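You operate a simulated robot arm through the tools that you are given. There is no shell and no other tool.

You run a simulated robot arm. Do the job below in one go: nothing can be reset, and whatever is moved stays where it is left.

TASK
Water both plants till the soil is dark; stand them on the sill.
Fine: leave no puddle; put the can back. Set down upright: watering can, plant pot.
Where things are to end (x, y in the base frame): plant pot within 0.06 m of [0.94, -0.53]; plant pot within 0.06 m of [0.81, -0.66].
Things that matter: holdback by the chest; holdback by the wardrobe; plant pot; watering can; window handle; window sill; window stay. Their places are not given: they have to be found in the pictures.

It is judged by the outcome, as a careful person would: the job done as asked, and still so three seconds after it is handed in. It fails if anything else is knocked over, pushed out of place, dropped, spilled or broken.

THE ROBOT
A 7-joint arm with a three-finger gripper, fixed in place. Base frame: the origin is on the floor under the middle of its stand, x ahead of it, y to its left, z up. Units: m, rad, N and s.
It reaches about 1.342 m from its shoulder. Its first joint turns from -2.897 to 2.897 rad. Payload 2.69 kg.
The TCP is the grasp point between the finger pads, 0.03 m short of the fingertips. In the tool frame z runs along the fingers and y along their closing line. The gripper opens to 0.128 m; its body begins 0.117 m behind the TCP.
Orientation is that of the tool frame in the base frame, as a unit quaternion [w, x, y, z]. With the fingers straight down and closing along the base's y, the tool's x points along the base's -x, its y along +y and its z along -z.

THE INTERFACE
- The arm moves only by the tool move_arm. Its argument "increments" is a list of rows, each a list of 7 numbers: the shift along the tool's x, y, z in units of 20 mm (1.0 is 20 mm), then the turn, a rotation vector about the tool's x, y, z in units of 5 degrees (1.0 is 5 degrees), then the finger opening in cm, from 0 to 12.8. In form: [[x, y, z, ax, ay, az, jaw], ...]. A call has 1 to 20 rows; each row shifts and turns the commanded pose from where the row before left it, along the tool's axes as they then stand. A call with a number of a shift or a turn outside -1 to 1 is refused whole. Rows are played at 5 a second. More than 0.05 m and 0.15 rad between two rows, or a gripper value outside its range, and nothing of the call is played. A pose out of reach is approached as far as the arm can. The call stops where the force on the tool passes 40 N (or 10 N more than at its start, if that is more) or the arm is blocked; 0.2 s more then pass. Each finger travels about 0.127 m/s and halts on what it meets, pressing with about 41 N; the grip force reading is that of the motor and also rises with nothing between the fingers. The clock runs only during rows and for 0.2 s after the last one: add rows that do not move to give the fingers time. The reply holds the time, the measured pose of the TCP, the force on the tool along the base axes, the opening and the grip force, in the units named above and with some noise, with the torque about the TCP (base axes, N m) and any sound that the robot's microphone picked up.
- Cameras (640 x 400 px; columns grow to the right, rows downward): "scene" is fixed at [0.3921, -0.4963, 1.2414]; the picture's right is [0.76, -0.65, 0.00], its down [-0.42, -0.50, -0.76] and it looks along [0.49, 0.58, -0.65] (base axes); focal length 214 px, centre (320, 200). "wrist" rides on the gripper at [0.058, 0.054, -0.131] in the tool frame; the picture's right is [-0.68, 0.74, 0.00], its down [-0.62, -0.57, -0.55] and it looks along [-0.40, -0.37, 0.84] (tool axes); focal length 234 px, centre (320, 200).
- camera(camera): a new picture of that camera. The clock stands still meanwhile.
- raise_lower(by): moves the trunk up (or, below 0, down) by that many m; the arm rides with it, the base frame stays. It gives what a move gives, with no picture.
- point_at(camera, pixels): there is no depth. For up to 12 entries [column, row, z] of the newest picture of that camera ("zoom" is the newest enlarged one), the place [x, y] in the base frame at which the ray of that pixel passes the height z, good to about 0.002 m, but the place of the scene camera against the robot may be out by one fixed shift of up to 0.018 m in any direction. The clock stands still meanwhile.
- zoom(camera, box): a new picture of the part [left, top, right, bottom] of that camera's present view, enlarged. The clock stands still meanwhile.
- hand_in(): hands the job in; it is judged then, once.

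Unless the task says otherwise, let go and move clear before handing in.

The tools are called after ">>>" by a JSON object that holds its "name" and its "arguments". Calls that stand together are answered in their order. move_arm: Moves the arm, as the interface text tells. Its arguments: {"type":"object","properties":{"increments":{"type":"array","items":{"type":"array","items":{"type":"number"}}}},"required":["increments"]} The other tools are called the same way: raise_lower (by) moves the trunk up or down; camera (camera) takes a picture; point_at (camera, pixels) gives the place at which the rays of pixels pass given heights; zoom (camera, box) takes an enlarged picture of a part of a camera's view; hand_in () hands the job in.

At the start:

```text
clock: 0.0
ee_pos: [0.617, 0.0174, 1.1357]
orientation: [0.0, 0.0, 1.0, 0.0]
contact_force: [1.3, -0.7, 0.0]
torque: [0.01, -0.01, 0.01]
width: 0.1281
gripper_force: 0.0
trunk travel left (down, up): [-0.25, 0.1]
```

scene: 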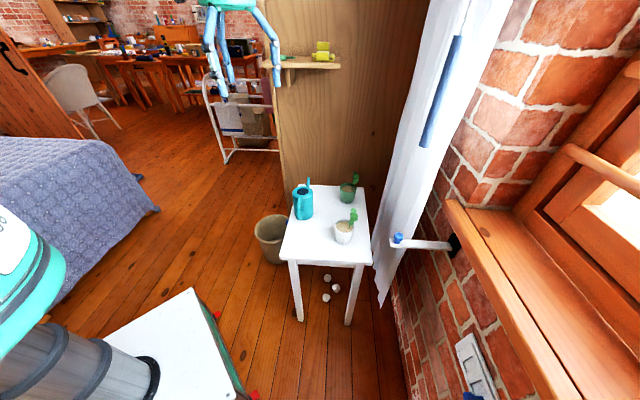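
wrist: 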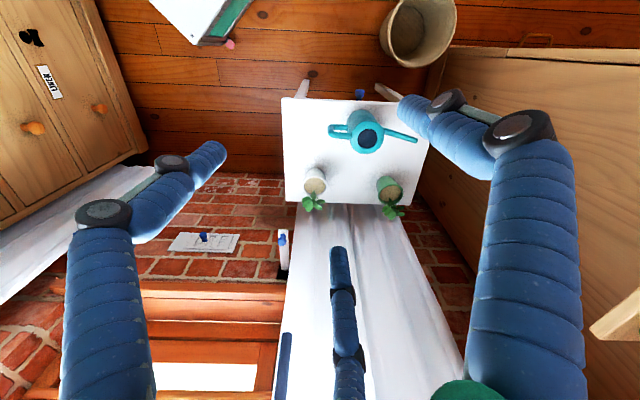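

The scene picture shows a white table with the teal watering can (about 303,203) and two pots (348,192 and 344,232), with a curtain and the window sill to the right. I'll zoom in for detail before moving.

>>> {"name": "zoom", "arguments": {"camera": "scene", "box": [260, 150, 420, 250]}}

>>> {"name": "zoom", "arguments": {"camera": "scene", "box": [380, 150, 640, 400]}}

>>> {"name": "zoom", "arguments": {"camera": "wrist", "box": [270, 80, 450, 230]}}

```text
4.00 times, centred on (340, 200) of scene
```

zoom: 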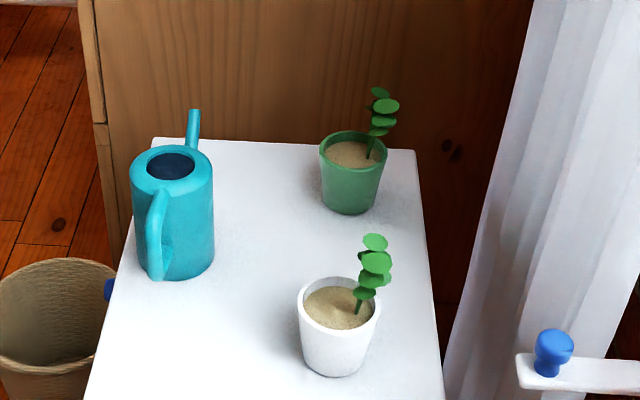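

```text
1.60 times, centred on (510, 275) of scene
```

zoom: 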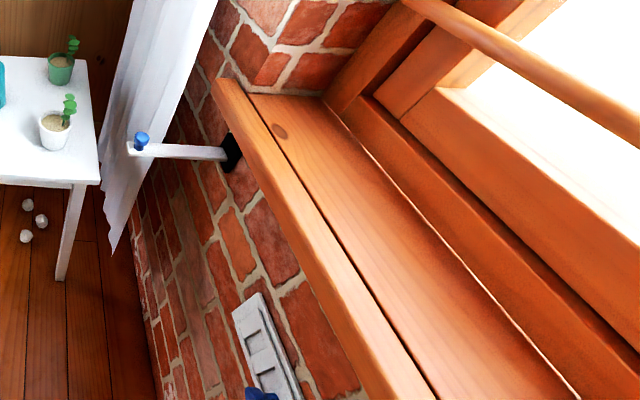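

```text
2.67 times, centred on (360, 155) of wrist
```

zoom: 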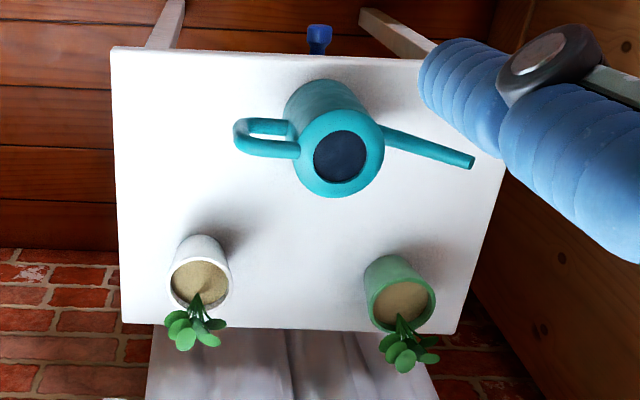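

The zoomed views show the can with its handle and spout in a line, the white and green pots, and the sill beyond a white stay arm with a blue knob. I'll triangulate heights with matching pixels in both cameras.

>>> {"name": "point_at", "arguments": {"camera": "scene", "pixels": [[369, 265, 0.4], [369, 265, 0.5], [369, 265, 0.6], [364, 187, 0.4], [364, 187, 0.5], [364, 187, 0.6], [298, 184, 0.5], [281, 257, 0.5], [495, 248, 0.8], [549, 330, 0.8], [450, 200, 0.8], [560, 400, 0.8]]}}

>>> {"name": "point_at", "arguments": {"camera": "wrist", "pixels": [[286, 203, 0.4], [286, 203, 0.5], [286, 203, 0.6], [411, 205, 0.4], [411, 205, 0.5], [411, 205, 0.6], [282, 98, 0.5], [428, 102, 0.5], [140, 290, 0.8], [280, 290, 0.8], [140, 320, 0.8], [280, 320, 0.8]]}}

```text
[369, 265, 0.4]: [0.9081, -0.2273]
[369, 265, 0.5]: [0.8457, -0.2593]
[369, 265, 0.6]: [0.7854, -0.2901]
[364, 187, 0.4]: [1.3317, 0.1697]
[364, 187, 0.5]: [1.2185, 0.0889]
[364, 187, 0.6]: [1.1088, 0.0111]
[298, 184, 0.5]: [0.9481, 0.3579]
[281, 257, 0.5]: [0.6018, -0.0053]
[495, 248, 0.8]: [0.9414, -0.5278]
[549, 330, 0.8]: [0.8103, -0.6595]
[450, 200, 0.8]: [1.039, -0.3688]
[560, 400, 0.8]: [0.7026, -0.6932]
```

```text
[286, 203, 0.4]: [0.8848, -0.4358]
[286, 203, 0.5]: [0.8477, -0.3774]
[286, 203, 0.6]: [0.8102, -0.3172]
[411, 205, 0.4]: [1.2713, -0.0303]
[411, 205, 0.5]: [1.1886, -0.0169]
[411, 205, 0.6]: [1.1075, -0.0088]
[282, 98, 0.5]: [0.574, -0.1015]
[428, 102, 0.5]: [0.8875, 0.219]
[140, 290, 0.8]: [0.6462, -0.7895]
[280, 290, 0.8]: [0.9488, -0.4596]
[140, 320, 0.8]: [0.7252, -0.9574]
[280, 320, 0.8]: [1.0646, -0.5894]
```

The corner rays agree at a table height of about 0.6 m and the sill at about 0.8 m, with its centre line near x−y = 1.47. I'll tilt the hand toward the window to see the window, holdbacks and stay.

>>> {"name": "move_arm", "arguments": {"increments": [[0, 0, 0, 0.7, -0.7, 0, 12.8], [0, 0, 0, 0.7, -0.7, 0, 12.8], [0, 0, 0, 0.7, -0.7, 0, 12.8], [0, 0, 0, 0.7, -0.7, 0, 12.8], [0, 0, 0, 0.7, -0.7, 0, 12.8], [0, 0, 0, 0.7, -0.7, 0, 12.8], [0, 0, 0, 0, 0, 0, 12.8]]}}

>>> {"name": "camera", "arguments": {"camera": "wrist"}}

>>> {"name": "camera", "arguments": {"camera": "scene"}}

```text
clock: 1.6
ee_pos: [0.6169, 0.0172, 1.136]
orientation: [0.182, -0.001, 0.966, -0.181]
contact_force: [-0.6, 0.1, 1.2]
torque: [-0.02, 0.03, 0.04]
width: 0.1282
gripper_force: 0.1
trunk travel left (down, up): [-0.25, 0.1]
```

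```text
taken
```

wrist: 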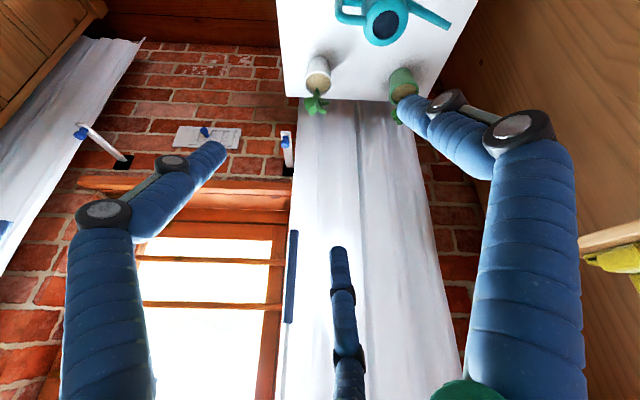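

```text
taken
```

scene: 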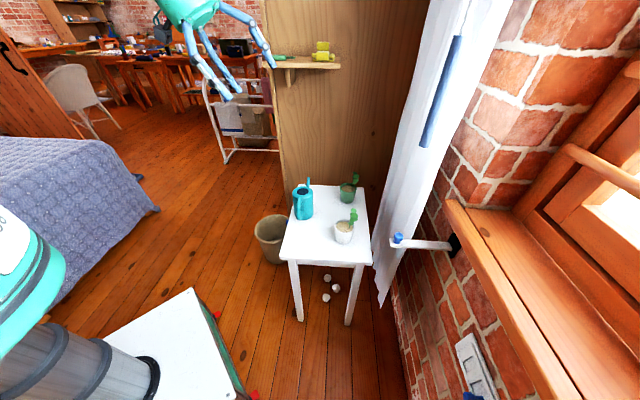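

The window is closed, with a curtain and a white holdback arm (blue knob near wrist 286,140 and scene 398,238) on the wardrobe side and another on the chest side (80,133). I'll zoom in to measure these.

>>> {"name": "zoom", "arguments": {"camera": "wrist", "box": [160, 90, 320, 190]}}

>>> {"name": "zoom", "arguments": {"camera": "scene", "box": [370, 180, 530, 280]}}

>>> {"name": "point_at", "arguments": {"camera": "wrist", "pixels": [[285, 138, 0.6], [285, 138, 0.7], [285, 138, 0.8], [288, 168, 0.6], [288, 168, 0.7], [288, 168, 0.8]]}}

>>> {"name": "point_at", "arguments": {"camera": "scene", "pixels": [[398, 238, 0.6], [398, 238, 0.7], [398, 238, 0.8], [452, 246, 0.6], [452, 246, 0.7], [452, 246, 0.8]]}}

```text
4.00 times, centred on (240, 140) of wrist
```

zoom: 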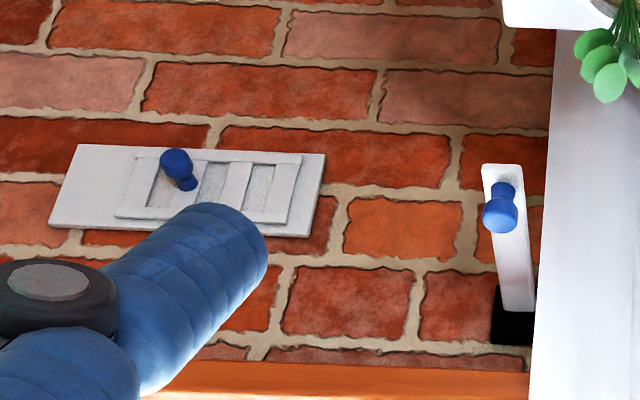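

```text
4.00 times, centred on (450, 230) of scene
```

zoom: 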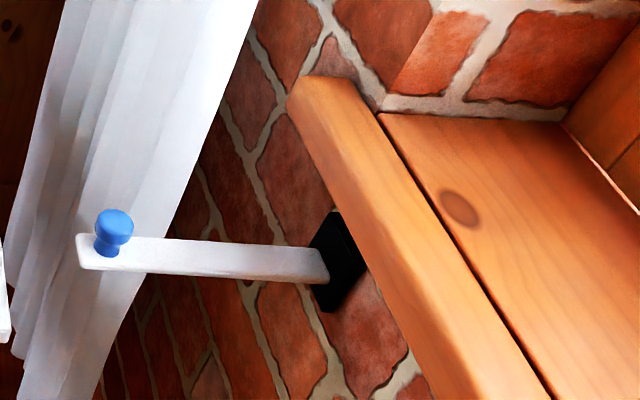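

```text
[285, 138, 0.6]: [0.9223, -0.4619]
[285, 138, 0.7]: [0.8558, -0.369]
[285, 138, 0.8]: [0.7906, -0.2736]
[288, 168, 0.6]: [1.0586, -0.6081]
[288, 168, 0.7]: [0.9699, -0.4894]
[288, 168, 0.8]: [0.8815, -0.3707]
```

```text
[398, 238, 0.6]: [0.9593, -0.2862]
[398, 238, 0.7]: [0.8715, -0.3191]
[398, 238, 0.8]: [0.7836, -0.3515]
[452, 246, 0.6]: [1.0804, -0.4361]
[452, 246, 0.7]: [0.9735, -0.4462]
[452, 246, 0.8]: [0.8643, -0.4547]
```

Triangulation puts the wardrobe-side holdback knob near (0.83, −0.33, 0.74), with its arm running to the wall at about (0.94, −0.45). I'll level the hand again and shift toward −y for a top view of the sill.

>>> {"name": "move_arm", "arguments": {"increments": [[0, 0, 0, -0.7, 0.7, 0, 12.8], [0, 0, 0, -0.7, 0.7, 0, 12.8], [0, 0, 0, -0.7, 0.7, 0, 12.8], [0, 0, 0, -0.7, 0.7, 0, 12.8], [0, 0, 0, -0.7, 0.7, 0, 12.8], [0, 0, 0, -0.7, 0.7, 0, 12.8], [0, -1, 0, 0, 0, 0, 12.8], [0, -1, 0, 0, 0, 0, 12.8], [0, -1, 0, 0, 0, 0, 12.8], [0, -1, 0, 0, 0, 0, 12.8], [0, -1, 0, 0, 0, 0, 12.8], [0, -1, 0, 0, 0, 0, 12.8], [0, -1, 0, 0, 0, 0, 12.8], [0, -1, 0, 0, 0, 0, 12.8], [0, -1, 0, 0, 0, 0, 12.8], [0, -1, 0, 0, 0, 0, 12.8], [0, -1, 0, 0, 0, 0, 12.8], [0, -1, 0, 0, 0, 0, 12.8], [0, 0, 0, 0, 0, 0, 12.8]]}}

>>> {"name": "camera", "arguments": {"camera": "wrist"}}

>>> {"name": "camera", "arguments": {"camera": "scene"}}

```text
clock: 5.6
ee_pos: [0.6172, -0.2219, 1.136]
orientation: [0.0, 0.0, 1.0, 0.0]
contact_force: [-0.8, 0.4, 0.5]
torque: [0.03, -0.02, 0.03]
width: 0.1281
gripper_force: 0.1
trunk travel left (down, up): [-0.25, 0.1]
```

```text
taken
```

wrist: 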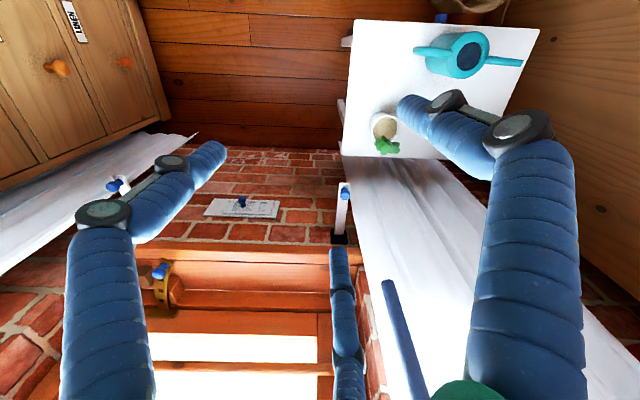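

```text
taken
```

scene: 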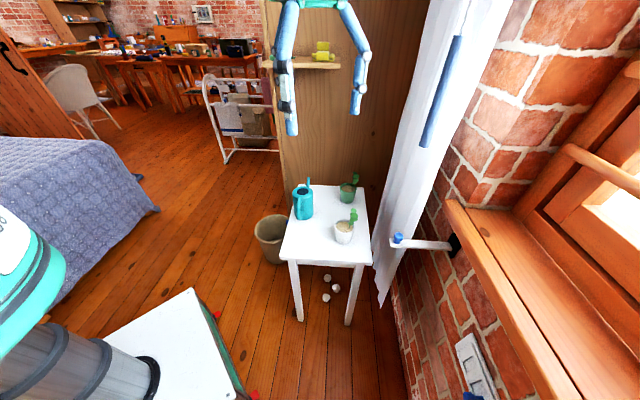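

I can now see a brass stay with a blue knob on the sill at about (160,280), and the grille on the wall at (243,207). I'll zoom on the sill area.

>>> {"name": "zoom", "arguments": {"camera": "wrist", "box": [100, 220, 388, 400]}}

>>> {"name": "zoom", "arguments": {"camera": "wrist", "box": [330, 0, 550, 160]}}

>>> {"name": "point_at", "arguments": {"camera": "wrist", "pixels": [[180, 245, 0.8], [300, 247, 0.8], [180, 260, 0.8], [300, 262, 0.8], [180, 285, 0.8], [300, 290, 0.8], [160, 275, 0.8], [160, 275, 0.9]]}}

```text
2.22 times, centred on (244, 310) of wrist
```

zoom: 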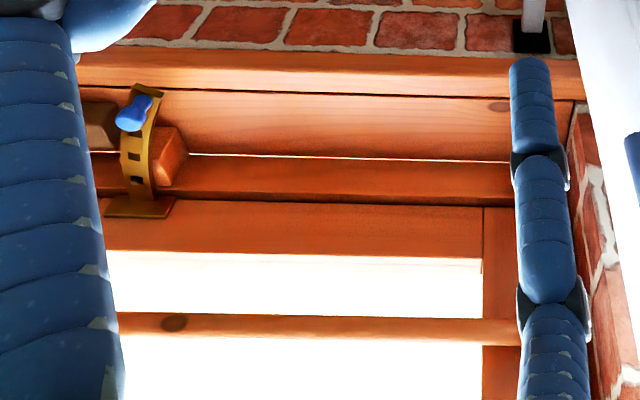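

```text
2.50 times, centred on (440, 80) of wrist
```

zoom: 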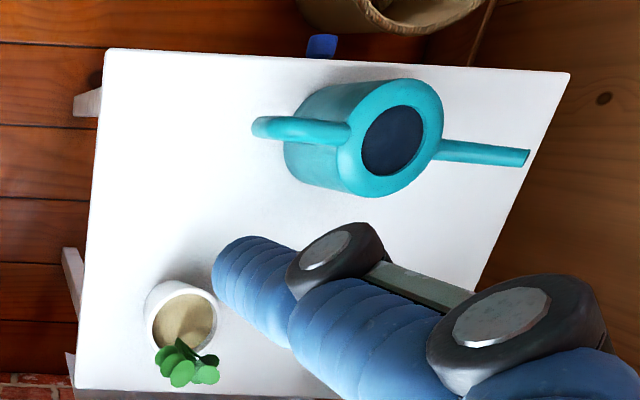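

```text
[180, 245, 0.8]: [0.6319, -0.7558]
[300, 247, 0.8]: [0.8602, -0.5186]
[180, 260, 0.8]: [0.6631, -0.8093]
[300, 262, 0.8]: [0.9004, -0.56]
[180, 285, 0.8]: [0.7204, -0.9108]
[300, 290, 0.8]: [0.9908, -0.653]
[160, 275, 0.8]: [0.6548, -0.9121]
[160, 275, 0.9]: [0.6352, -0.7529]
```

I'll triangulate the sill height with the wood knot, seen at wrist (323.7,268) and scene (484.5,232).

>>> {"name": "point_at", "arguments": {"camera": "wrist", "pixels": [[323.7, 268.1, 0.76], [323.7, 268.1, 0.8], [323.7, 268.1, 0.84], [323.7, 268.1, 0.88], [235, 262, 0.8], [235, 245, 0.8], [235, 290, 0.8], [300, 250, 0.8], [384, 118, 0.65], [384, 118, 0.7]]}}

>>> {"name": "point_at", "arguments": {"camera": "scene", "pixels": [[484.5, 232, 0.76], [484.5, 232, 0.8], [484.5, 232, 0.84], [484.5, 232, 0.88], [344, 220, 0.65], [344, 220, 0.7]]}}

```text
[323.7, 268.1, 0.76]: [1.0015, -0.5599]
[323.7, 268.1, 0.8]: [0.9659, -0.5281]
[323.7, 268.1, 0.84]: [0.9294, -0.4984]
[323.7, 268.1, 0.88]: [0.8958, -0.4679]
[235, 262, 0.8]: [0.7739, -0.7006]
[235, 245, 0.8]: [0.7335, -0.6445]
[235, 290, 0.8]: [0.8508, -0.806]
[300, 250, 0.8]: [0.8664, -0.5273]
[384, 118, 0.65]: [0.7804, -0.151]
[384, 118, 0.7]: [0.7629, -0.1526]
```

```text
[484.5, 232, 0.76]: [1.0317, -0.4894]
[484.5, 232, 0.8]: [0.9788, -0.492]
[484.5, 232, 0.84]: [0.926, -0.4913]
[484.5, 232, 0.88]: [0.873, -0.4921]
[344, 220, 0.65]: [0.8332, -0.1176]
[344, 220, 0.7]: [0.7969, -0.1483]
```

From my own two-view triangulation the can opening is about (0.760, 0.034, 0.742), the table about z = 0.628, and the white pot rim about (0.787, −0.161, 0.69). I'll check the curtain's position with its blue strip's lower end.

>>> {"name": "zoom", "arguments": {"camera": "wrist", "box": [320, 150, 480, 400]}}

>>> {"name": "zoom", "arguments": {"camera": "scene", "box": [360, 0, 560, 320]}}

>>> {"name": "point_at", "arguments": {"camera": "wrist", "pixels": [[387, 284, 0.8], [387, 284, 0.9], [387, 284, 1.0], [387, 284, 1.1], [344, 192, 0.7], [344, 192, 0.75], [338, 238, 0.7], [338, 238, 0.75]]}}

>>> {"name": "point_at", "arguments": {"camera": "scene", "pixels": [[425, 146, 0.8], [425, 146, 0.9], [425, 146, 1.0], [425, 146, 1.1]]}}

```text
1.60 times, centred on (400, 275) of wrist
```

zoom: 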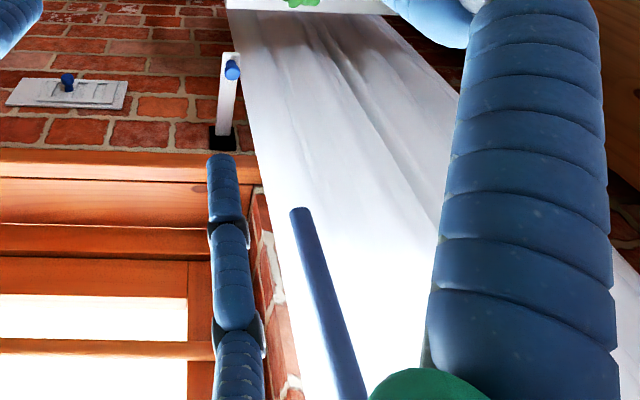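

```text
1.25 times, centred on (460, 160) of scene
```

zoom: 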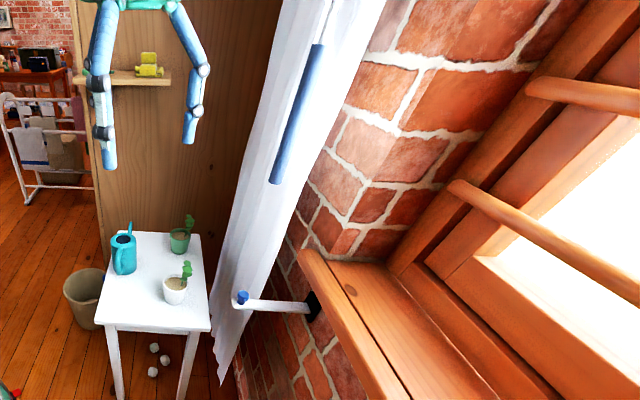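

```text
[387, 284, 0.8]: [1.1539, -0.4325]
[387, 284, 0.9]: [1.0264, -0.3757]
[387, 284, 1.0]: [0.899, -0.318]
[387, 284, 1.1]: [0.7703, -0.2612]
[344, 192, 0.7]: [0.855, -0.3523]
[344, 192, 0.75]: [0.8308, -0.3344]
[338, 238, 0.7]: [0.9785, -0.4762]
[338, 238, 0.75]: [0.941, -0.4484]
```

```text
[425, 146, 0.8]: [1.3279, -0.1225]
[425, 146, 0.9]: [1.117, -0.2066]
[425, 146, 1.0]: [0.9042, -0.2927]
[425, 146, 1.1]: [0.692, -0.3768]
```

The curtain's inner edge sits near (0.89, −0.31), so the path in front of the window is clear if I stay on the −y side. I'll now turn the hand to azimuth +43° (along the can's handle–spout line) while descending, then pitch it up toward horizontal.

>>> {"name": "move_arm", "arguments": {"increments": [[0, 0, 1, 0, 0, -1, 12.8], [0, 0, 1, 0, 0, -1, 12.8], [0, 0, 1, 0, 0, -1, 12.8], [0, 0, 1, 0, 0, -1, 12.8], [0, 0, 1, 0, 0, -1, 12.8], [0, 0, 1, 0, 0, -1, 12.8], [0, 0, 1, 0, 0, -1, 12.8], [0, 0, 1, 0, 0, -1, 12.8], [0, 0, 0, 0, 0, -0.6, 12.8], [0, 0, 0, 0, -1, 0, 12.8], [0, 0, 0, 0, -1, 0, 12.8], [0, 0, 0, 0, -1, 0, 12.8], [0, 0, 0, 0, -1, 0, 12.8], [0, 0, 0, 0, -1, 0, 12.8], [0, 0, 0, 0, -1, 0, 12.8], [0, 0, 0, 0, 0, 0, 12.8]]}}

>>> {"name": "camera", "arguments": {"camera": "wrist"}}

>>> {"name": "camera", "arguments": {"camera": "scene"}}

```text
clock: 9.0
ee_pos: [0.6182, -0.222, 0.9767]
orientation: [0.242, -0.354, 0.899, 0.095]
contact_force: [-0.6, 0.1, -0.3]
torque: [0.0, -0.04, 0.03]
width: 0.128
gripper_force: 0.1
trunk travel left (down, up): [-0.25, 0.1]
```

```text
taken
```

wrist: 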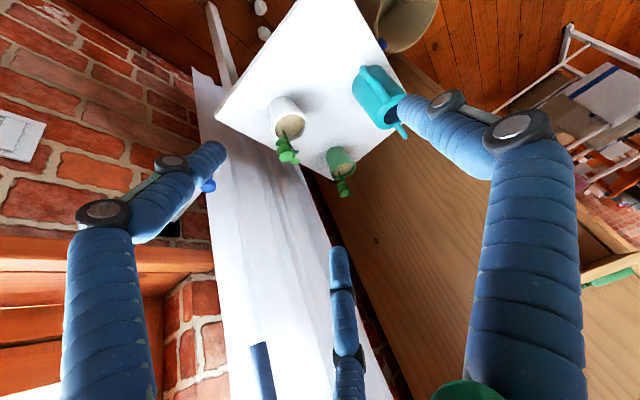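

```text
taken
```

scene: 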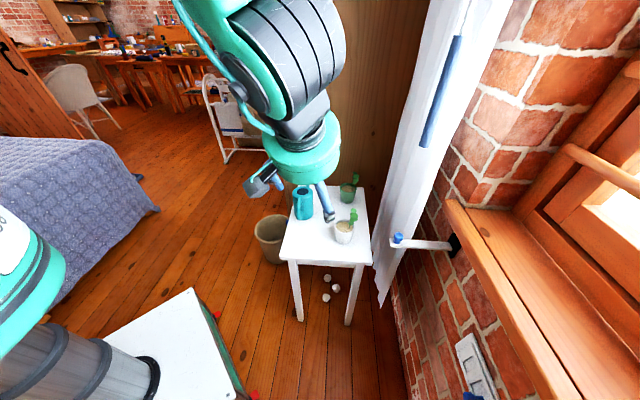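

The hand is at azimuth 43° and pitched 60° down; the can (380,95) and both pots are in view. I'll continue pitching up by 40° and then check before descending behind the handle.

>>> {"name": "move_arm", "arguments": {"increments": [[0, 0, 0, 0, -1, 0, 12.8], [0, 0, 0, 0, -1, 0, 12.8], [0, 0, 0, 0, -1, 0, 12.8], [0, 0, 0, 0, -1, 0, 12.8], [0, 0, 0, 0, -1, 0, 12.8], [0, 0, 0, 0, -1, 0, 12.8], [0, 0, 0, 0, -1, 0, 12.8], [0, 0, 0, 0, -1, 0, 12.8], [0, 0, 0, 0, 0, 0, 12.8]]}}

>>> {"name": "camera", "arguments": {"camera": "wrist"}}

>>> {"name": "camera", "arguments": {"camera": "scene"}}

```text
clock: 11.0
ee_pos: [0.6168, -0.2215, 0.9762]
orientation: [0.534, -0.3, 0.762, 0.21]
contact_force: [0.0, 0.5, -0.3]
torque: [0.03, 0.0, 0.04]
width: 0.1281
gripper_force: 0.0
trunk travel left (down, up): [-0.25, 0.1]
```

```text
taken
```

wrist: 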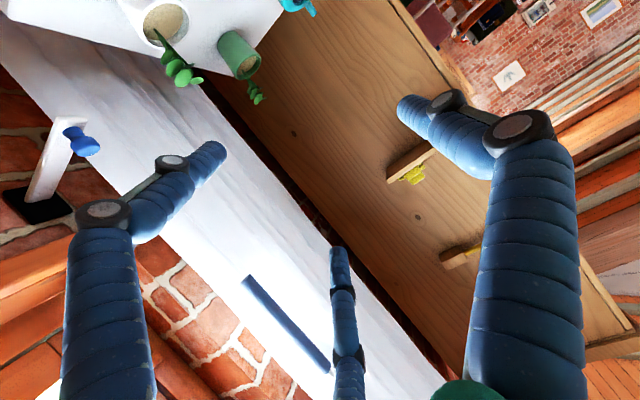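

```text
taken
```

scene: 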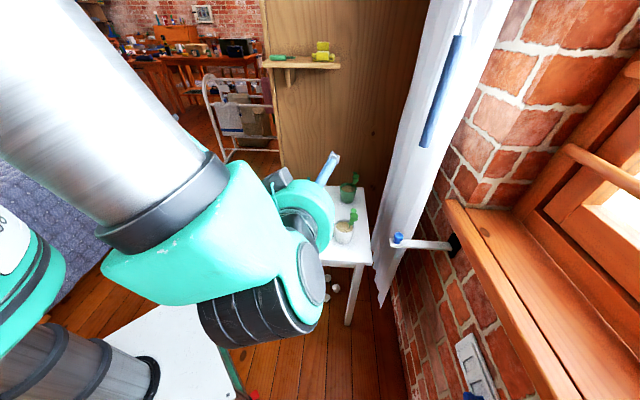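

The orientation (azimuth 43°, 20° below horizontal) was reached without trouble. I'll translate to the pre-grasp point about 0.15 m behind the handle, at roughly (0.595, −0.122, 0.751).

>>> {"name": "move_arm", "arguments": {"increments": [[0.975, 0.444, 0.628, 0, 0, 0, 12.8], [0.975, 0.444, 0.628, 0, 0, 0, 12.8], [0.975, 0.444, 0.628, 0, 0, 0, 12.8], [0.975, 0.444, 0.628, 0, 0, 0, 12.8], [0.975, 0.444, 0.628, 0, 0, 0, 12.8], [0.975, 0.444, 0.628, 0, 0, 0, 12.8], [0.975, 0.444, 0.4, 0, 0, 0, 12.8], [0.975, 0.444, 0.4, 0, 0, 0, 12.8], [0.975, 0.444, 0.4, 0, 0, 0, 12.8], [0, 0, 0, 0, 0, 0, 12.8]]}}

>>> {"name": "camera", "arguments": {"camera": "wrist"}}

>>> {"name": "camera", "arguments": {"camera": "scene"}}

```text
clock: 13.2
ee_pos: [0.5871, -0.1412, 0.7753]
orientation: [0.534, -0.301, 0.762, 0.211]
contact_force: [0.4, -0.6, -0.6]
torque: [0.03, 0.02, 0.02]
width: 0.1281
gripper_force: 0.0
trunk travel left (down, up): [-0.25, 0.1]
```

```text
taken
```

wrist: 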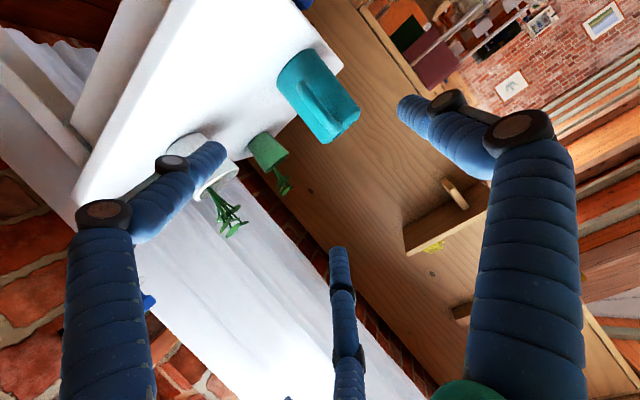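

```text
taken
```

scene: 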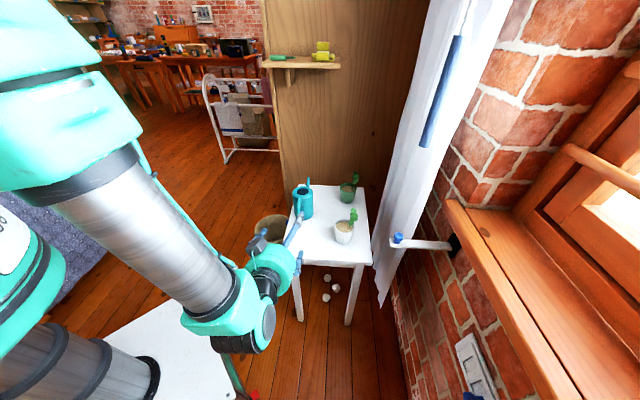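

The can's handle now faces the hand (wrist about 318,95), and the scene shows the fingers at the table's front-left edge. I'll zoom on the handle from both cameras.

>>> {"name": "zoom", "arguments": {"camera": "wrist", "box": [200, 20, 420, 160]}}

>>> {"name": "zoom", "arguments": {"camera": "scene", "box": [230, 160, 390, 280]}}

```text
2.86 times, centred on (310, 90) of wrist
```

zoom: 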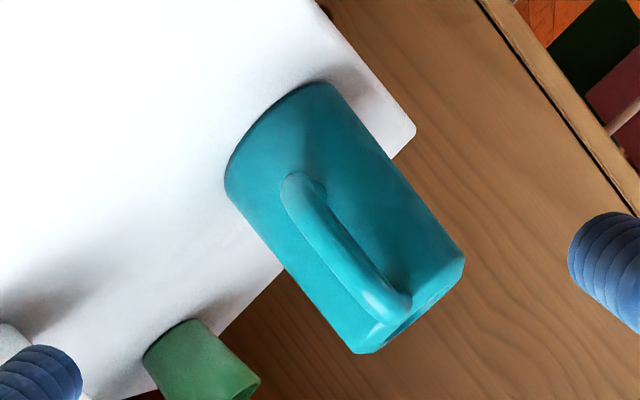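

```text
3.33 times, centred on (310, 220) of scene
```

zoom: 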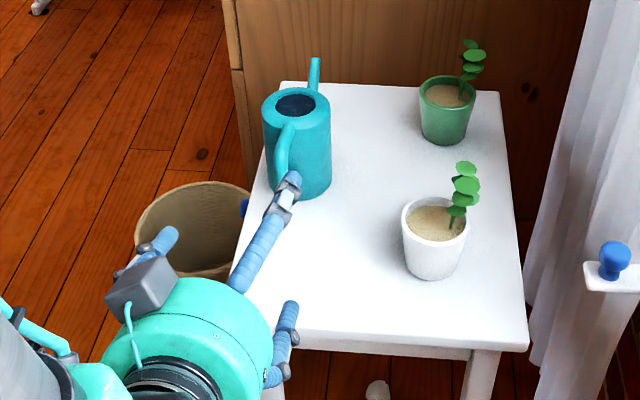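

The handle's vertical bar spans roughly z 0.665–0.725 at about (0.70, −0.022). I'll test how the three fingers close, in free air, before using them on the bar.

>>> {"name": "move_arm", "arguments": {"increments": [[0, 0, 0, 0, 0, 0, 6], [0, 0, 0, 0, 0, 0, 1.5], [0, 0, 0, 0, 0, 0, 1.5], [0, 0, 0, 0, 0, 0, 1.5], [0, 0, 0, 0, 0, 0, 1.5]]}}

>>> {"name": "camera", "arguments": {"camera": "wrist"}}

>>> {"name": "zoom", "arguments": {"camera": "scene", "box": [200, 180, 340, 290]}}

```text
clock: 14.4
ee_pos: [0.5878, -0.1407, 0.7761]
orientation: [0.533, -0.301, 0.762, 0.211]
contact_force: [-0.4, 0.6, 0.2]
torque: [0.01, 0.02, -0.01]
width: 0.0148
gripper_force: 0.0
trunk travel left (down, up): [-0.25, 0.1]
```

```text
taken
```

wrist: 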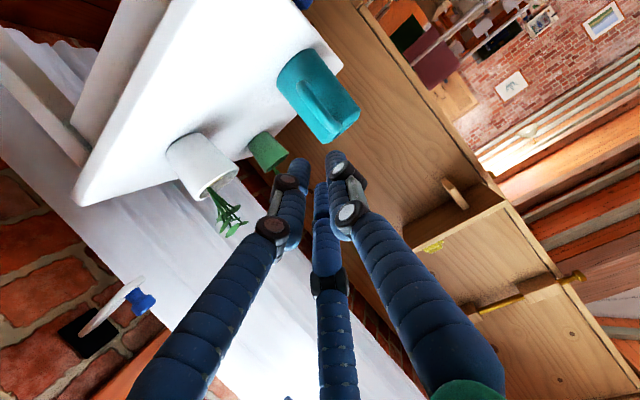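

```text
3.64 times, centred on (270, 235) of scene
```

zoom: 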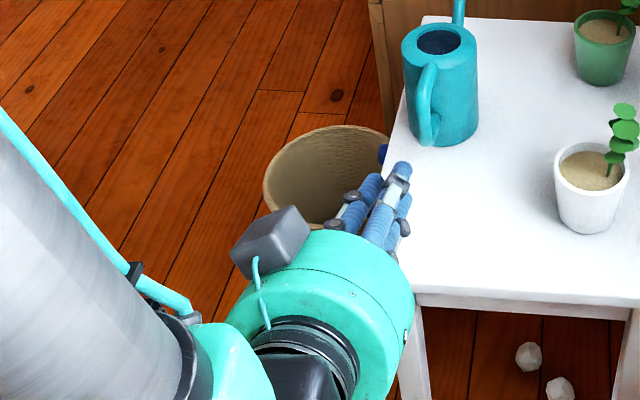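

The fingers converge to the centre with the thumb on +y and the pair opposite, so a ~6 cm opening suits the handle bar and keeps the lower finger above the table. I'll align laterally and advance 8 cm with that opening, then check.

>>> {"name": "move_arm", "arguments": {"increments": [[0.2125, 0.125, 1, 0, 0, 0, 6], [0.2125, 0.125, 1, 0, 0, 0, 6], [0.2125, 0.125, 1, 0, 0, 0, 6], [0.2125, 0.125, 1, 0, 0, 0, 6], [0, 0, 0, 0, 0, 0, 6]]}}

>>> {"name": "camera", "arguments": {"camera": "wrist"}}

>>> {"name": "zoom", "arguments": {"camera": "scene", "box": [230, 160, 350, 260]}}

```text
clock: 15.6
ee_pos: [0.6296, -0.0869, 0.7351]
orientation: [0.534, -0.3, 0.762, 0.21]
contact_force: [1.3, 0.1, 0.1]
torque: [0.01, 0.01, -0.03]
width: 0.0604
gripper_force: 0.1
trunk travel left (down, up): [-0.25, 0.1]
```

```text
taken
```

wrist: 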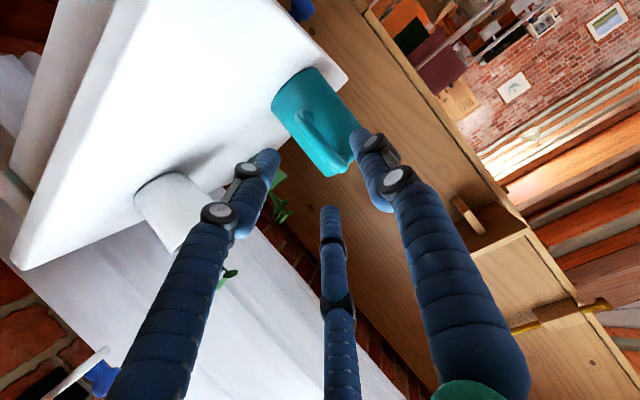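

```text
4.00 times, centred on (290, 210) of scene
```

zoom: 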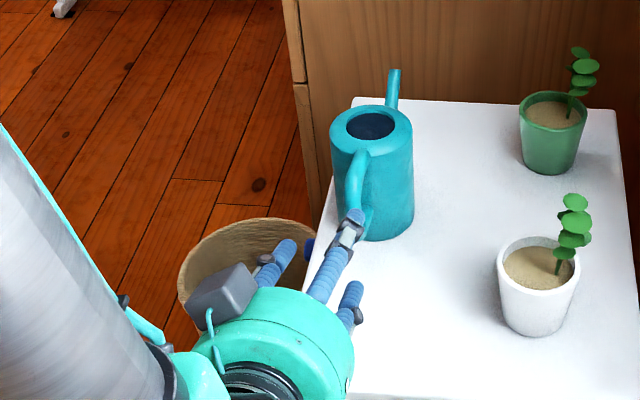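

The fingers now bracket the can's handle direction (handle near wrist 318,135). I'll zoom to measure the bar relative to the fingers.

>>> {"name": "zoom", "arguments": {"camera": "wrist", "box": [240, 50, 400, 200]}}

```text
2.67 times, centred on (320, 125) of wrist
```

zoom: 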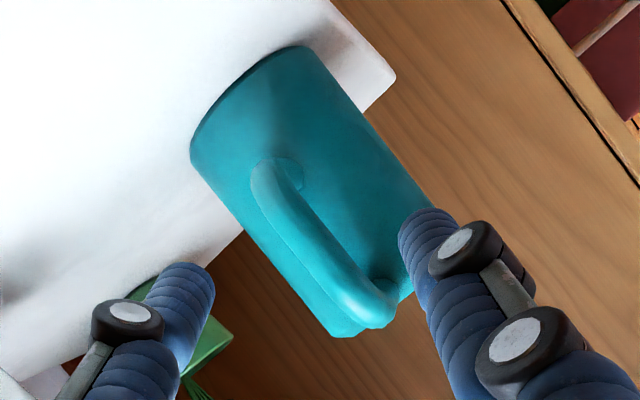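

Two wrist views agree that the bar is about 0.092–0.098 m ahead along the fingers and laterally centred. I'll advance 0.092 m with the fingers still open and check for contact.

>>> {"name": "move_arm", "arguments": {"increments": [[0.02, 0, 0.8, 0, 0, 0, 6], [0.02, 0, 0.8, 0, 0, 0, 6], [0.02, 0, 0.8, 0, 0, 0, 6], [0.02, 0, 0.8, 0, 0, 0, 6], [0.02, 0, 0.8, 0, 0, 0, 6], [0, 0, 0.6, 0, 0, 0, 6], [0, 0, 0, 0, 0, 0, 6]]}}

>>> {"name": "camera", "arguments": {"camera": "wrist"}}

>>> {"name": "zoom", "arguments": {"camera": "scene", "box": [250, 160, 350, 240]}}

```text
clock: 17.2
ee_pos: [0.6916, -0.0268, 0.7005]
orientation: [0.534, -0.3, 0.762, 0.21]
contact_force: [-1.0, -0.5, 0.5]
torque: [-0.03, 0.01, 0.01]
width: 0.0601
gripper_force: 0.0
trunk travel left (down, up): [-0.25, 0.1]
```

```text
taken
```

wrist: 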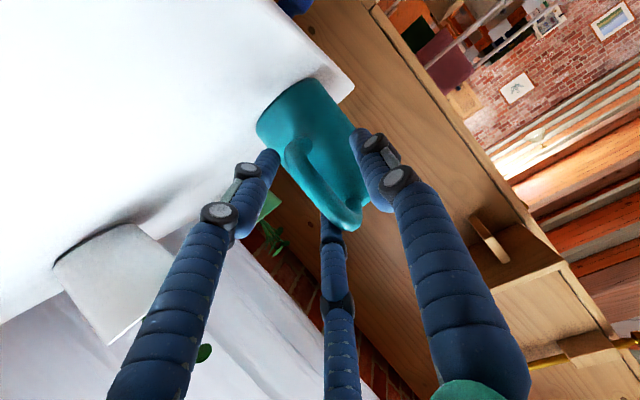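

```text
5.00 times, centred on (300, 200) of scene
```

zoom: 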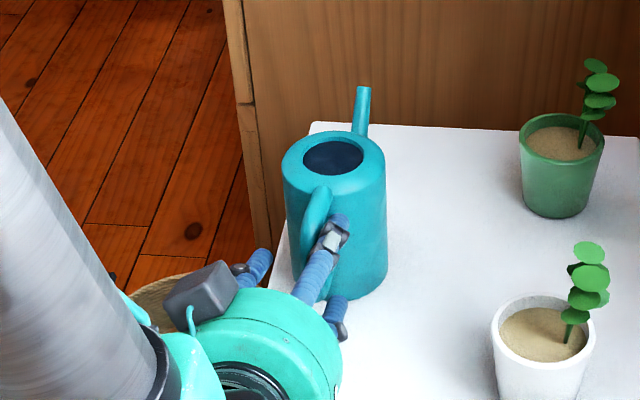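

No contact, and the bar passes right through the grasp point (wrist about 322,190). I'll close the fingers gradually on the handle.

>>> {"name": "move_arm", "arguments": {"increments": [[0, 0, 0, 0, 0, 0, 4], [0, 0, 0, 0, 0, 0, 2.5], [0, 0, 0, 0, 0, 0, 1.5], [0, 0, 0, 0, 0, 0, 0.5], [0, 0, 0, 0, 0, 0, 0], [0, 0, 0, 0, 0, 0, 0], [0, 0, 0, 0, 0, 0, 0]]}}

>>> {"name": "camera", "arguments": {"camera": "wrist"}}

>>> {"name": "zoom", "arguments": {"camera": "scene", "box": [250, 160, 350, 240]}}

```text
clock: 18.8
ee_pos: [0.6928, -0.0263, 0.7011]
orientation: [0.533, -0.301, 0.762, 0.211]
contact_force: [0.1, 1.2, 0.2]
torque: [-0.18, -0.07, -0.04]
width: 0.0244
gripper_force: 41.1
trunk travel left (down, up): [-0.25, 0.1]
```

```text
taken
```

wrist: 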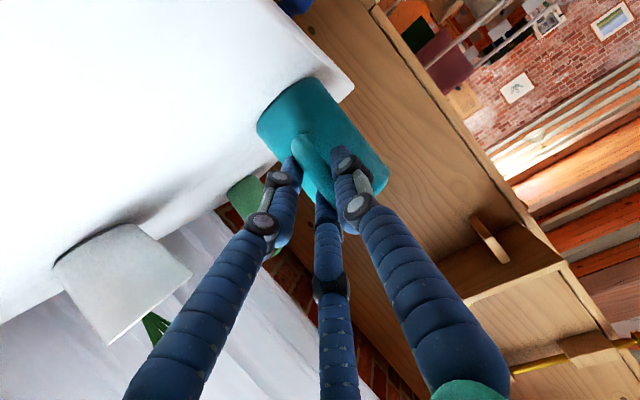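

```text
5.00 times, centred on (300, 200) of scene
```

zoom: 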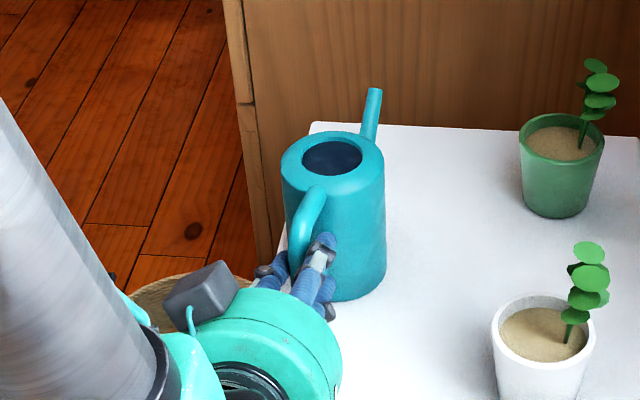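

The grip holds at 2.4 cm width with 41 N on the handle. I'll lift slowly 4 cm straight up and read the weight.

>>> {"name": "move_arm", "arguments": {"increments": [[-0.235, 0, -0.086, 0, 0, 0, 0], [-0.47, 0, -0.171, 0, 0, 0, 0], [-0.47, 0, -0.171, 0, 0, 0, 0], [-0.47, 0, -0.171, 0, 0, 0, 0], [-0.235, 0, -0.086, 0, 0, 0, 0], [0, 0, 0, 0, 0, 0, 0], [0, 0, 0, 0, 0, 0, 0]]}}

>>> {"name": "camera", "arguments": {"camera": "wrist"}}

>>> {"name": "zoom", "arguments": {"camera": "scene", "box": [250, 160, 350, 240]}}

```text
clock: 20.4
ee_pos: [0.6931, -0.027, 0.7389]
orientation: [0.533, -0.301, 0.762, 0.211]
contact_force: [0.0, 0.2, -4.0]
torque: [-0.31, 0.19, 0.01]
width: 0.0227
gripper_force: 40.7
trunk travel left (down, up): [-0.25, 0.1]
```

```text
taken
```

wrist: 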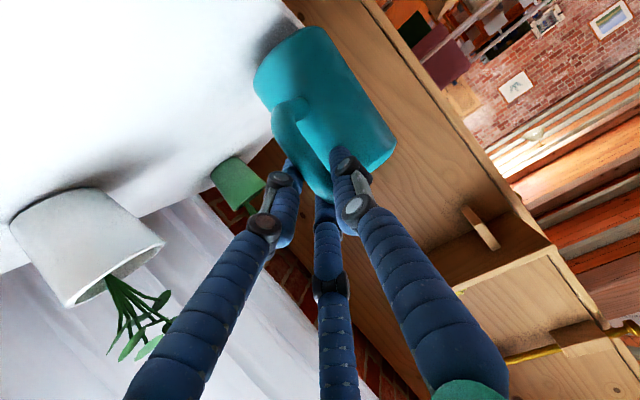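

```text
5.00 times, centred on (300, 200) of scene
```

zoom: 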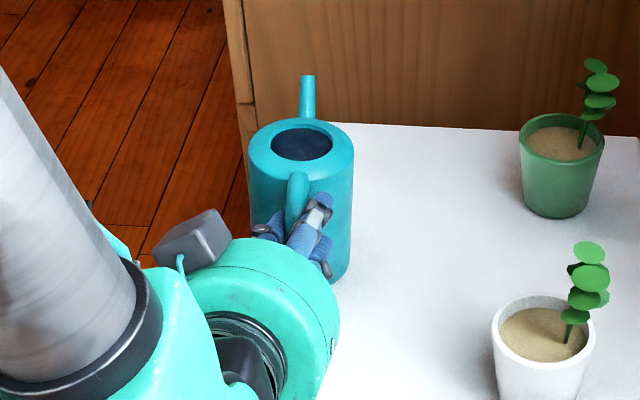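

The can lifted cleanly (about 4 N) but swung ~15° about the bar, so its spout now points 15° left of the hand's heading; it stays upright. I'll raise and retreat so the can clears the plants, before turning toward the white pot.

>>> {"name": "move_arm", "arguments": {"increments": [[-0.47, 0, -0.17, 0, 0, 0, 0], [-0.7, 0, -0.4, 0, 0, 0, 0], [-0.6, -0.02, -0.7, 0, 0, 0, 0], [-0.4, -0.02, -0.8, 0, 0, 0, 0], [-0.3, -0.03, -0.8, 0, 0, 0, 0], [-0.2, -0.03, -0.8, 0, 0, 0, 0], [-0.1, -0.03, -0.8, 0, 0, 0, 0], [-0.1, -0.03, -0.8, 0, 0, 0, 0], [-0.1, -0.03, -0.8, 0, 0, 0, 0], [-0.1, -0.03, -0.8, 0, 0, 0, 0], [0, -0.03, -0.8, 0, 0, 0, 0], [0, -0.03, -0.8, 0, 0, 0, 0], [0, -0.03, -0.4, 0, 0, 0, 0], [0, 0, 0, 0, 0, 0, 0], [0, 0, 0, 0, 0, 0, 0]]}}

>>> {"name": "camera", "arguments": {"camera": "scene"}}

```text
clock: 23.6
ee_pos: [0.5918, -0.1316, 0.8587]
orientation: [0.533, -0.301, 0.762, 0.212]
contact_force: [0.0, 0.7, -4.8]
torque: [-0.31, 0.19, 0.03]
width: 0.0224
gripper_force: 41.2
trunk travel left (down, up): [-0.25, 0.1]
```

```text
taken
```

scene: 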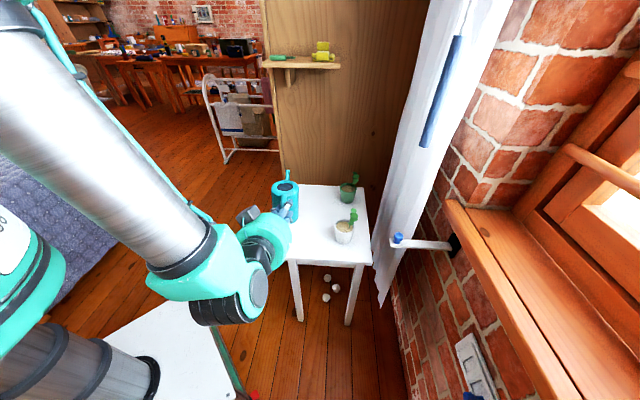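

The can is held steady at z≈0.86 with unchanged torque. I'll yaw the hand about −63° so the spout points roughly toward +x, slightly toward the window.

>>> {"name": "move_arm", "arguments": {"increments": [[0, 0, 0, 0.47, 0, 0.171, 0], [0, 0, 0, 0.94, 0, 0.342, 0], [0, 0, 0, 0.94, 0, 0.342, 0], [0, 0, 0, 0.94, 0, 0.342, 0], [0, 0, 0, 0.94, 0, 0.342, 0], [0, 0, 0, 0.94, 0, 0.342, 0], [0, 0, 0, 0.94, 0, 0.342, 0], [0, 0, 0, 0.94, 0, 0.342, 0], [0, 0, 0, 0.94, 0, 0.342, 0], [0, 0, 0, 0.94, 0, 0.342, 0], [0, 0, 0, 0.94, 0, 0.342, 0], [0, 0, 0, 0.94, 0, 0.342, 0], [0, 0, 0, 0.94, 0, 0.342, 0], [0, 0, 0, 0, 0, 0, 0], [0, 0, 0, 0, 0, 0, 0]]}}

>>> {"name": "camera", "arguments": {"camera": "scene"}}

>>> {"name": "camera", "arguments": {"camera": "wrist"}}

>>> {"name": "zoom", "arguments": {"camera": "scene", "box": [240, 140, 400, 260]}}

```text
clock: 26.8
ee_pos: [0.6753, -0.201, 0.9295]
orientation: [0.569, 0.088, 0.817, -0.023]
contact_force: [-0.4, 0.4, -4.7]
torque: [-0.11, 0.39, 0.03]
width: 0.0225
gripper_force: 41.1
out of reach, approached as far as the arm can: row 4, 5, 6, 7, 8, 9, 10, 11, 12, 13
trunk travel left (down, up): [-0.25, 0.1]
```

```text
taken
```

scene: 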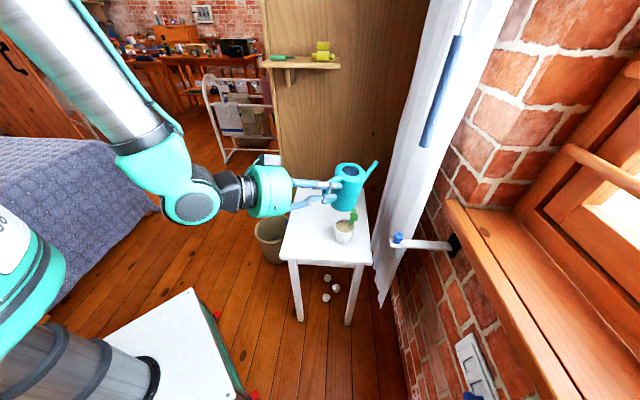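

```text
taken
```

wrist: 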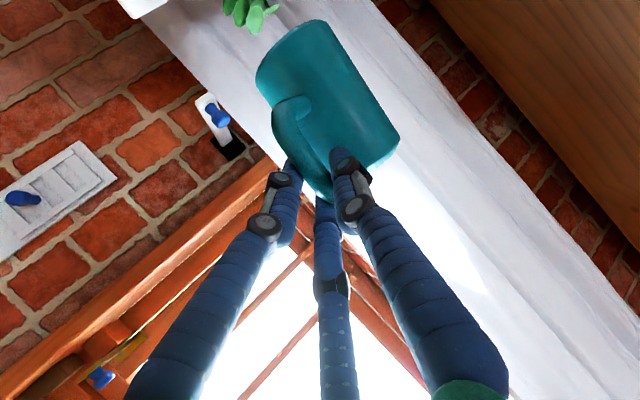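

```text
3.33 times, centred on (320, 200) of scene
```

zoom: 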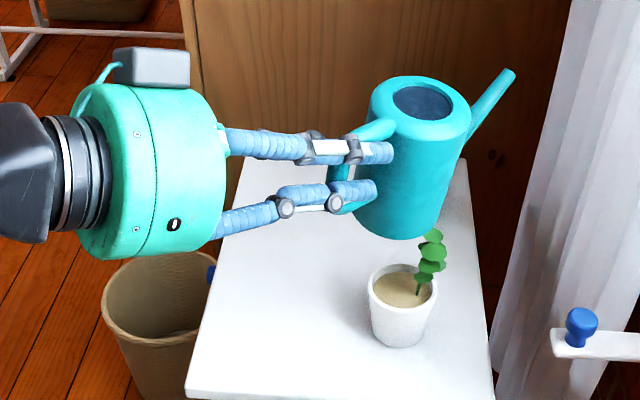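

The last poses were out of reach (too close to the base), so the hand settled at (0.675, −0.201, 0.93), azimuth −8.5°, can still upright with its spout toward +x. I'll do a null move to see whether the command now equals the measured pose.

>>> {"name": "move_arm", "arguments": {"increments": [[0, 0, 0, 0, 0, 0, 0]]}}

```text
clock: 27.2
ee_pos: [0.6746, -0.2008, 0.9289]
orientation: [0.569, 0.088, 0.817, -0.022]
contact_force: [-0.4, -0.1, -4.7]
torque: [-0.06, 0.35, 0.02]
width: 0.0223
gripper_force: 41.5
trunk travel left (down, up): [-0.25, 0.1]
```

The command now starts from the measured pose. Comparing wrist views, the can slid about 3 cm down in the hand at lift until the handle's top bend rested on the fingers, and has been stable since. I'll zoom in to measure the spout tip and rim.

>>> {"name": "zoom", "arguments": {"camera": "scene", "box": [310, 140, 390, 220]}}

>>> {"name": "zoom", "arguments": {"camera": "wrist", "box": [220, 0, 420, 220]}}

```text
5.00 times, centred on (350, 180) of scene
```

zoom: 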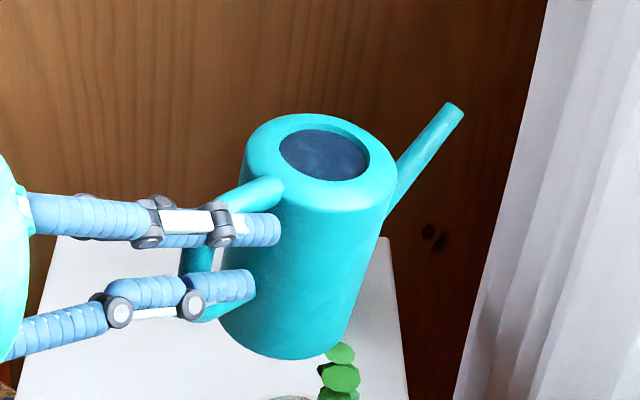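

```text
1.82 times, centred on (320, 110) of wrist
```

zoom: 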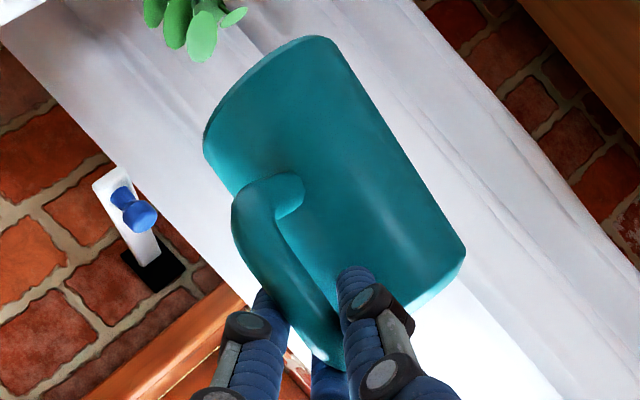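

The can leans about 6° forward with its spout tip near (0.88, −0.18, 0.91), pointing ~14° left of the hand's heading. I'll yaw +28.5° (to avoid the reach limit) and back off toward the pouring spot for the white pot, staying high.

>>> {"name": "move_arm", "arguments": {"increments": [[0, 0, 0, -0.4669, 0.0313, -0.1752, 0], [0, 0, 0, -0.9338, 0.0626, -0.3504, 0], [0, 0, 0, -0.9338, 0.0626, -0.3504, 0], [0, 0, 0, -0.9338, 0.0626, -0.3504, 0], [0, 0, 0, -0.9338, 0.0626, -0.3504, 0], [0, 0, 0, -0.9338, 0.0626, -0.3504, 0], [0, 0, 0, -0.1868, 0.0125, -0.0701, 0], [0.49, -0.367, -0.516, 0, 0, 0, 0], [0.49, -0.367, -0.516, 0, 0, 0, 0], [0.49, -0.367, -0.516, 0, 0, 0, 0], [0.49, -0.367, -0.516, 0, 0, 0, 0], [0.49, -0.367, -0.516, 0, 0, 0, 0], [0, 0, 0, 0, 0, 0, 0]]}}

>>> {"name": "camera", "arguments": {"camera": "scene"}}

>>> {"name": "zoom", "arguments": {"camera": "scene", "box": [270, 150, 390, 250]}}

```text
clock: 30.0
ee_pos: [0.6245, -0.2543, 0.8981]
orientation: [0.557, -0.116, 0.814, 0.119]
contact_force: [0.0, 0.4, -4.5]
torque: [-0.22, 0.27, 0.0]
width: 0.0223
gripper_force: 40.7
trunk travel left (down, up): [-0.25, 0.1]
```

```text
taken
```

scene: 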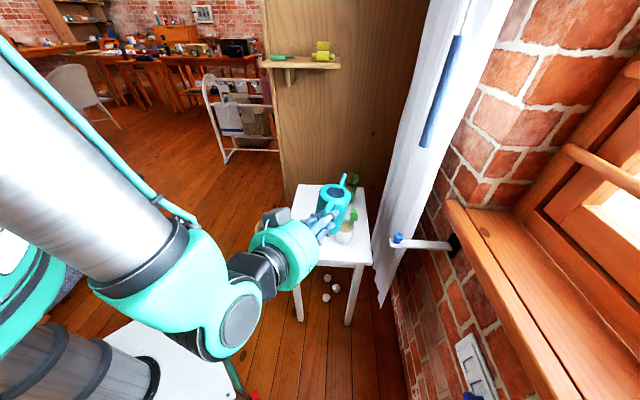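

```text
4.00 times, centred on (330, 200) of scene
```

zoom: 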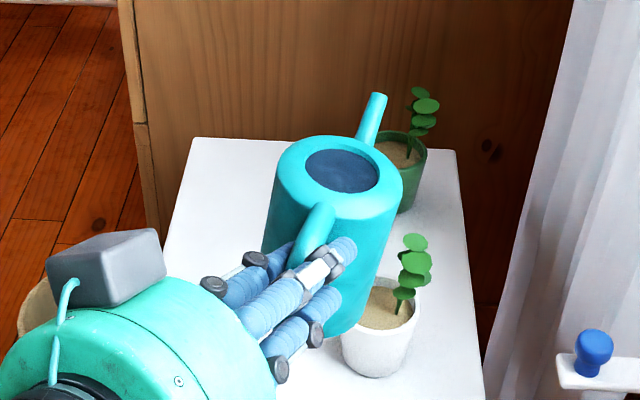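

The arm reached this pose fully; the spout points at about azimuth 36° with its tip ~0.21 m ahead of the grasp point. I'll lower behind the white pot and add a small 8° forward tilt (below pouring, I expect), then check tip alignment.

>>> {"name": "move_arm", "arguments": {"increments": [[0.84, -0.263, 0.141, 0, 0, 0, 0], [0.84, -0.263, 0.141, 0, 0, 0, 0], [0.84, -0.263, 0.141, 0, 0, 0, 0], [0.84, -0.263, 0.141, 0, 0, 0, 0], [0, 0, 0, 0.065, 0.3812, -0.1022, 0], [0, 0, 0, 0.065, 0.3812, -0.1022, 0], [0, 0, 0, 0.065, 0.3812, -0.1022, 0], [0, 0, 0, 0.065, 0.3812, -0.1022, 0], [0, 0, 0, 0, 0, 0, 0]]}}

>>> {"name": "camera", "arguments": {"camera": "scene"}}

>>> {"name": "zoom", "arguments": {"camera": "scene", "box": [290, 170, 390, 260]}}

>>> {"name": "camera", "arguments": {"camera": "wrist"}}

```text
clock: 32.0
ee_pos: [0.6176, -0.2744, 0.8323]
orientation: [0.506, -0.131, 0.848, 0.092]
contact_force: [-0.2, 1.2, -4.4]
torque: [-0.19, 0.29, 0.0]
width: 0.0226
gripper_force: 41.0
trunk travel left (down, up): [-0.25, 0.1]
```

```text
taken
```

scene: 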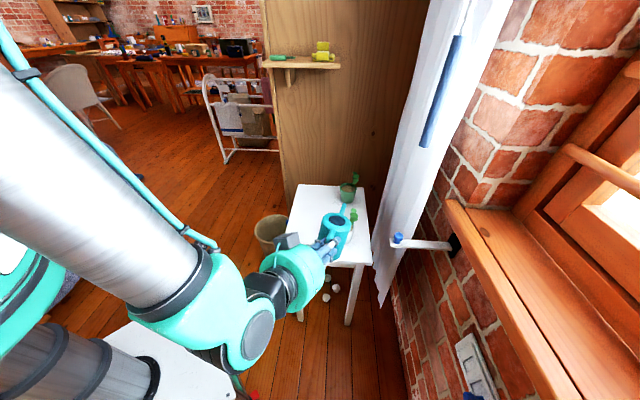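

```text
4.44 times, centred on (340, 215) of scene
```

zoom: 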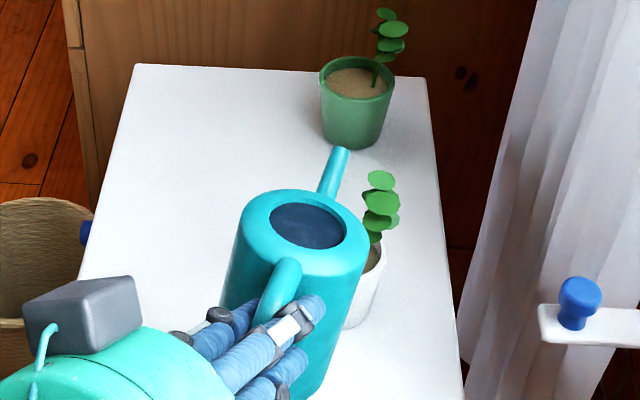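

```text
taken
```

wrist: 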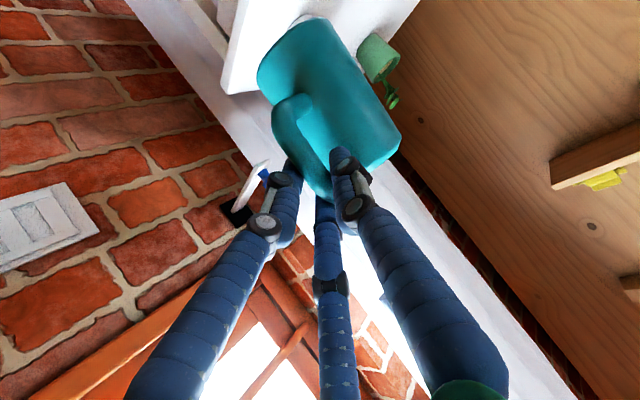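

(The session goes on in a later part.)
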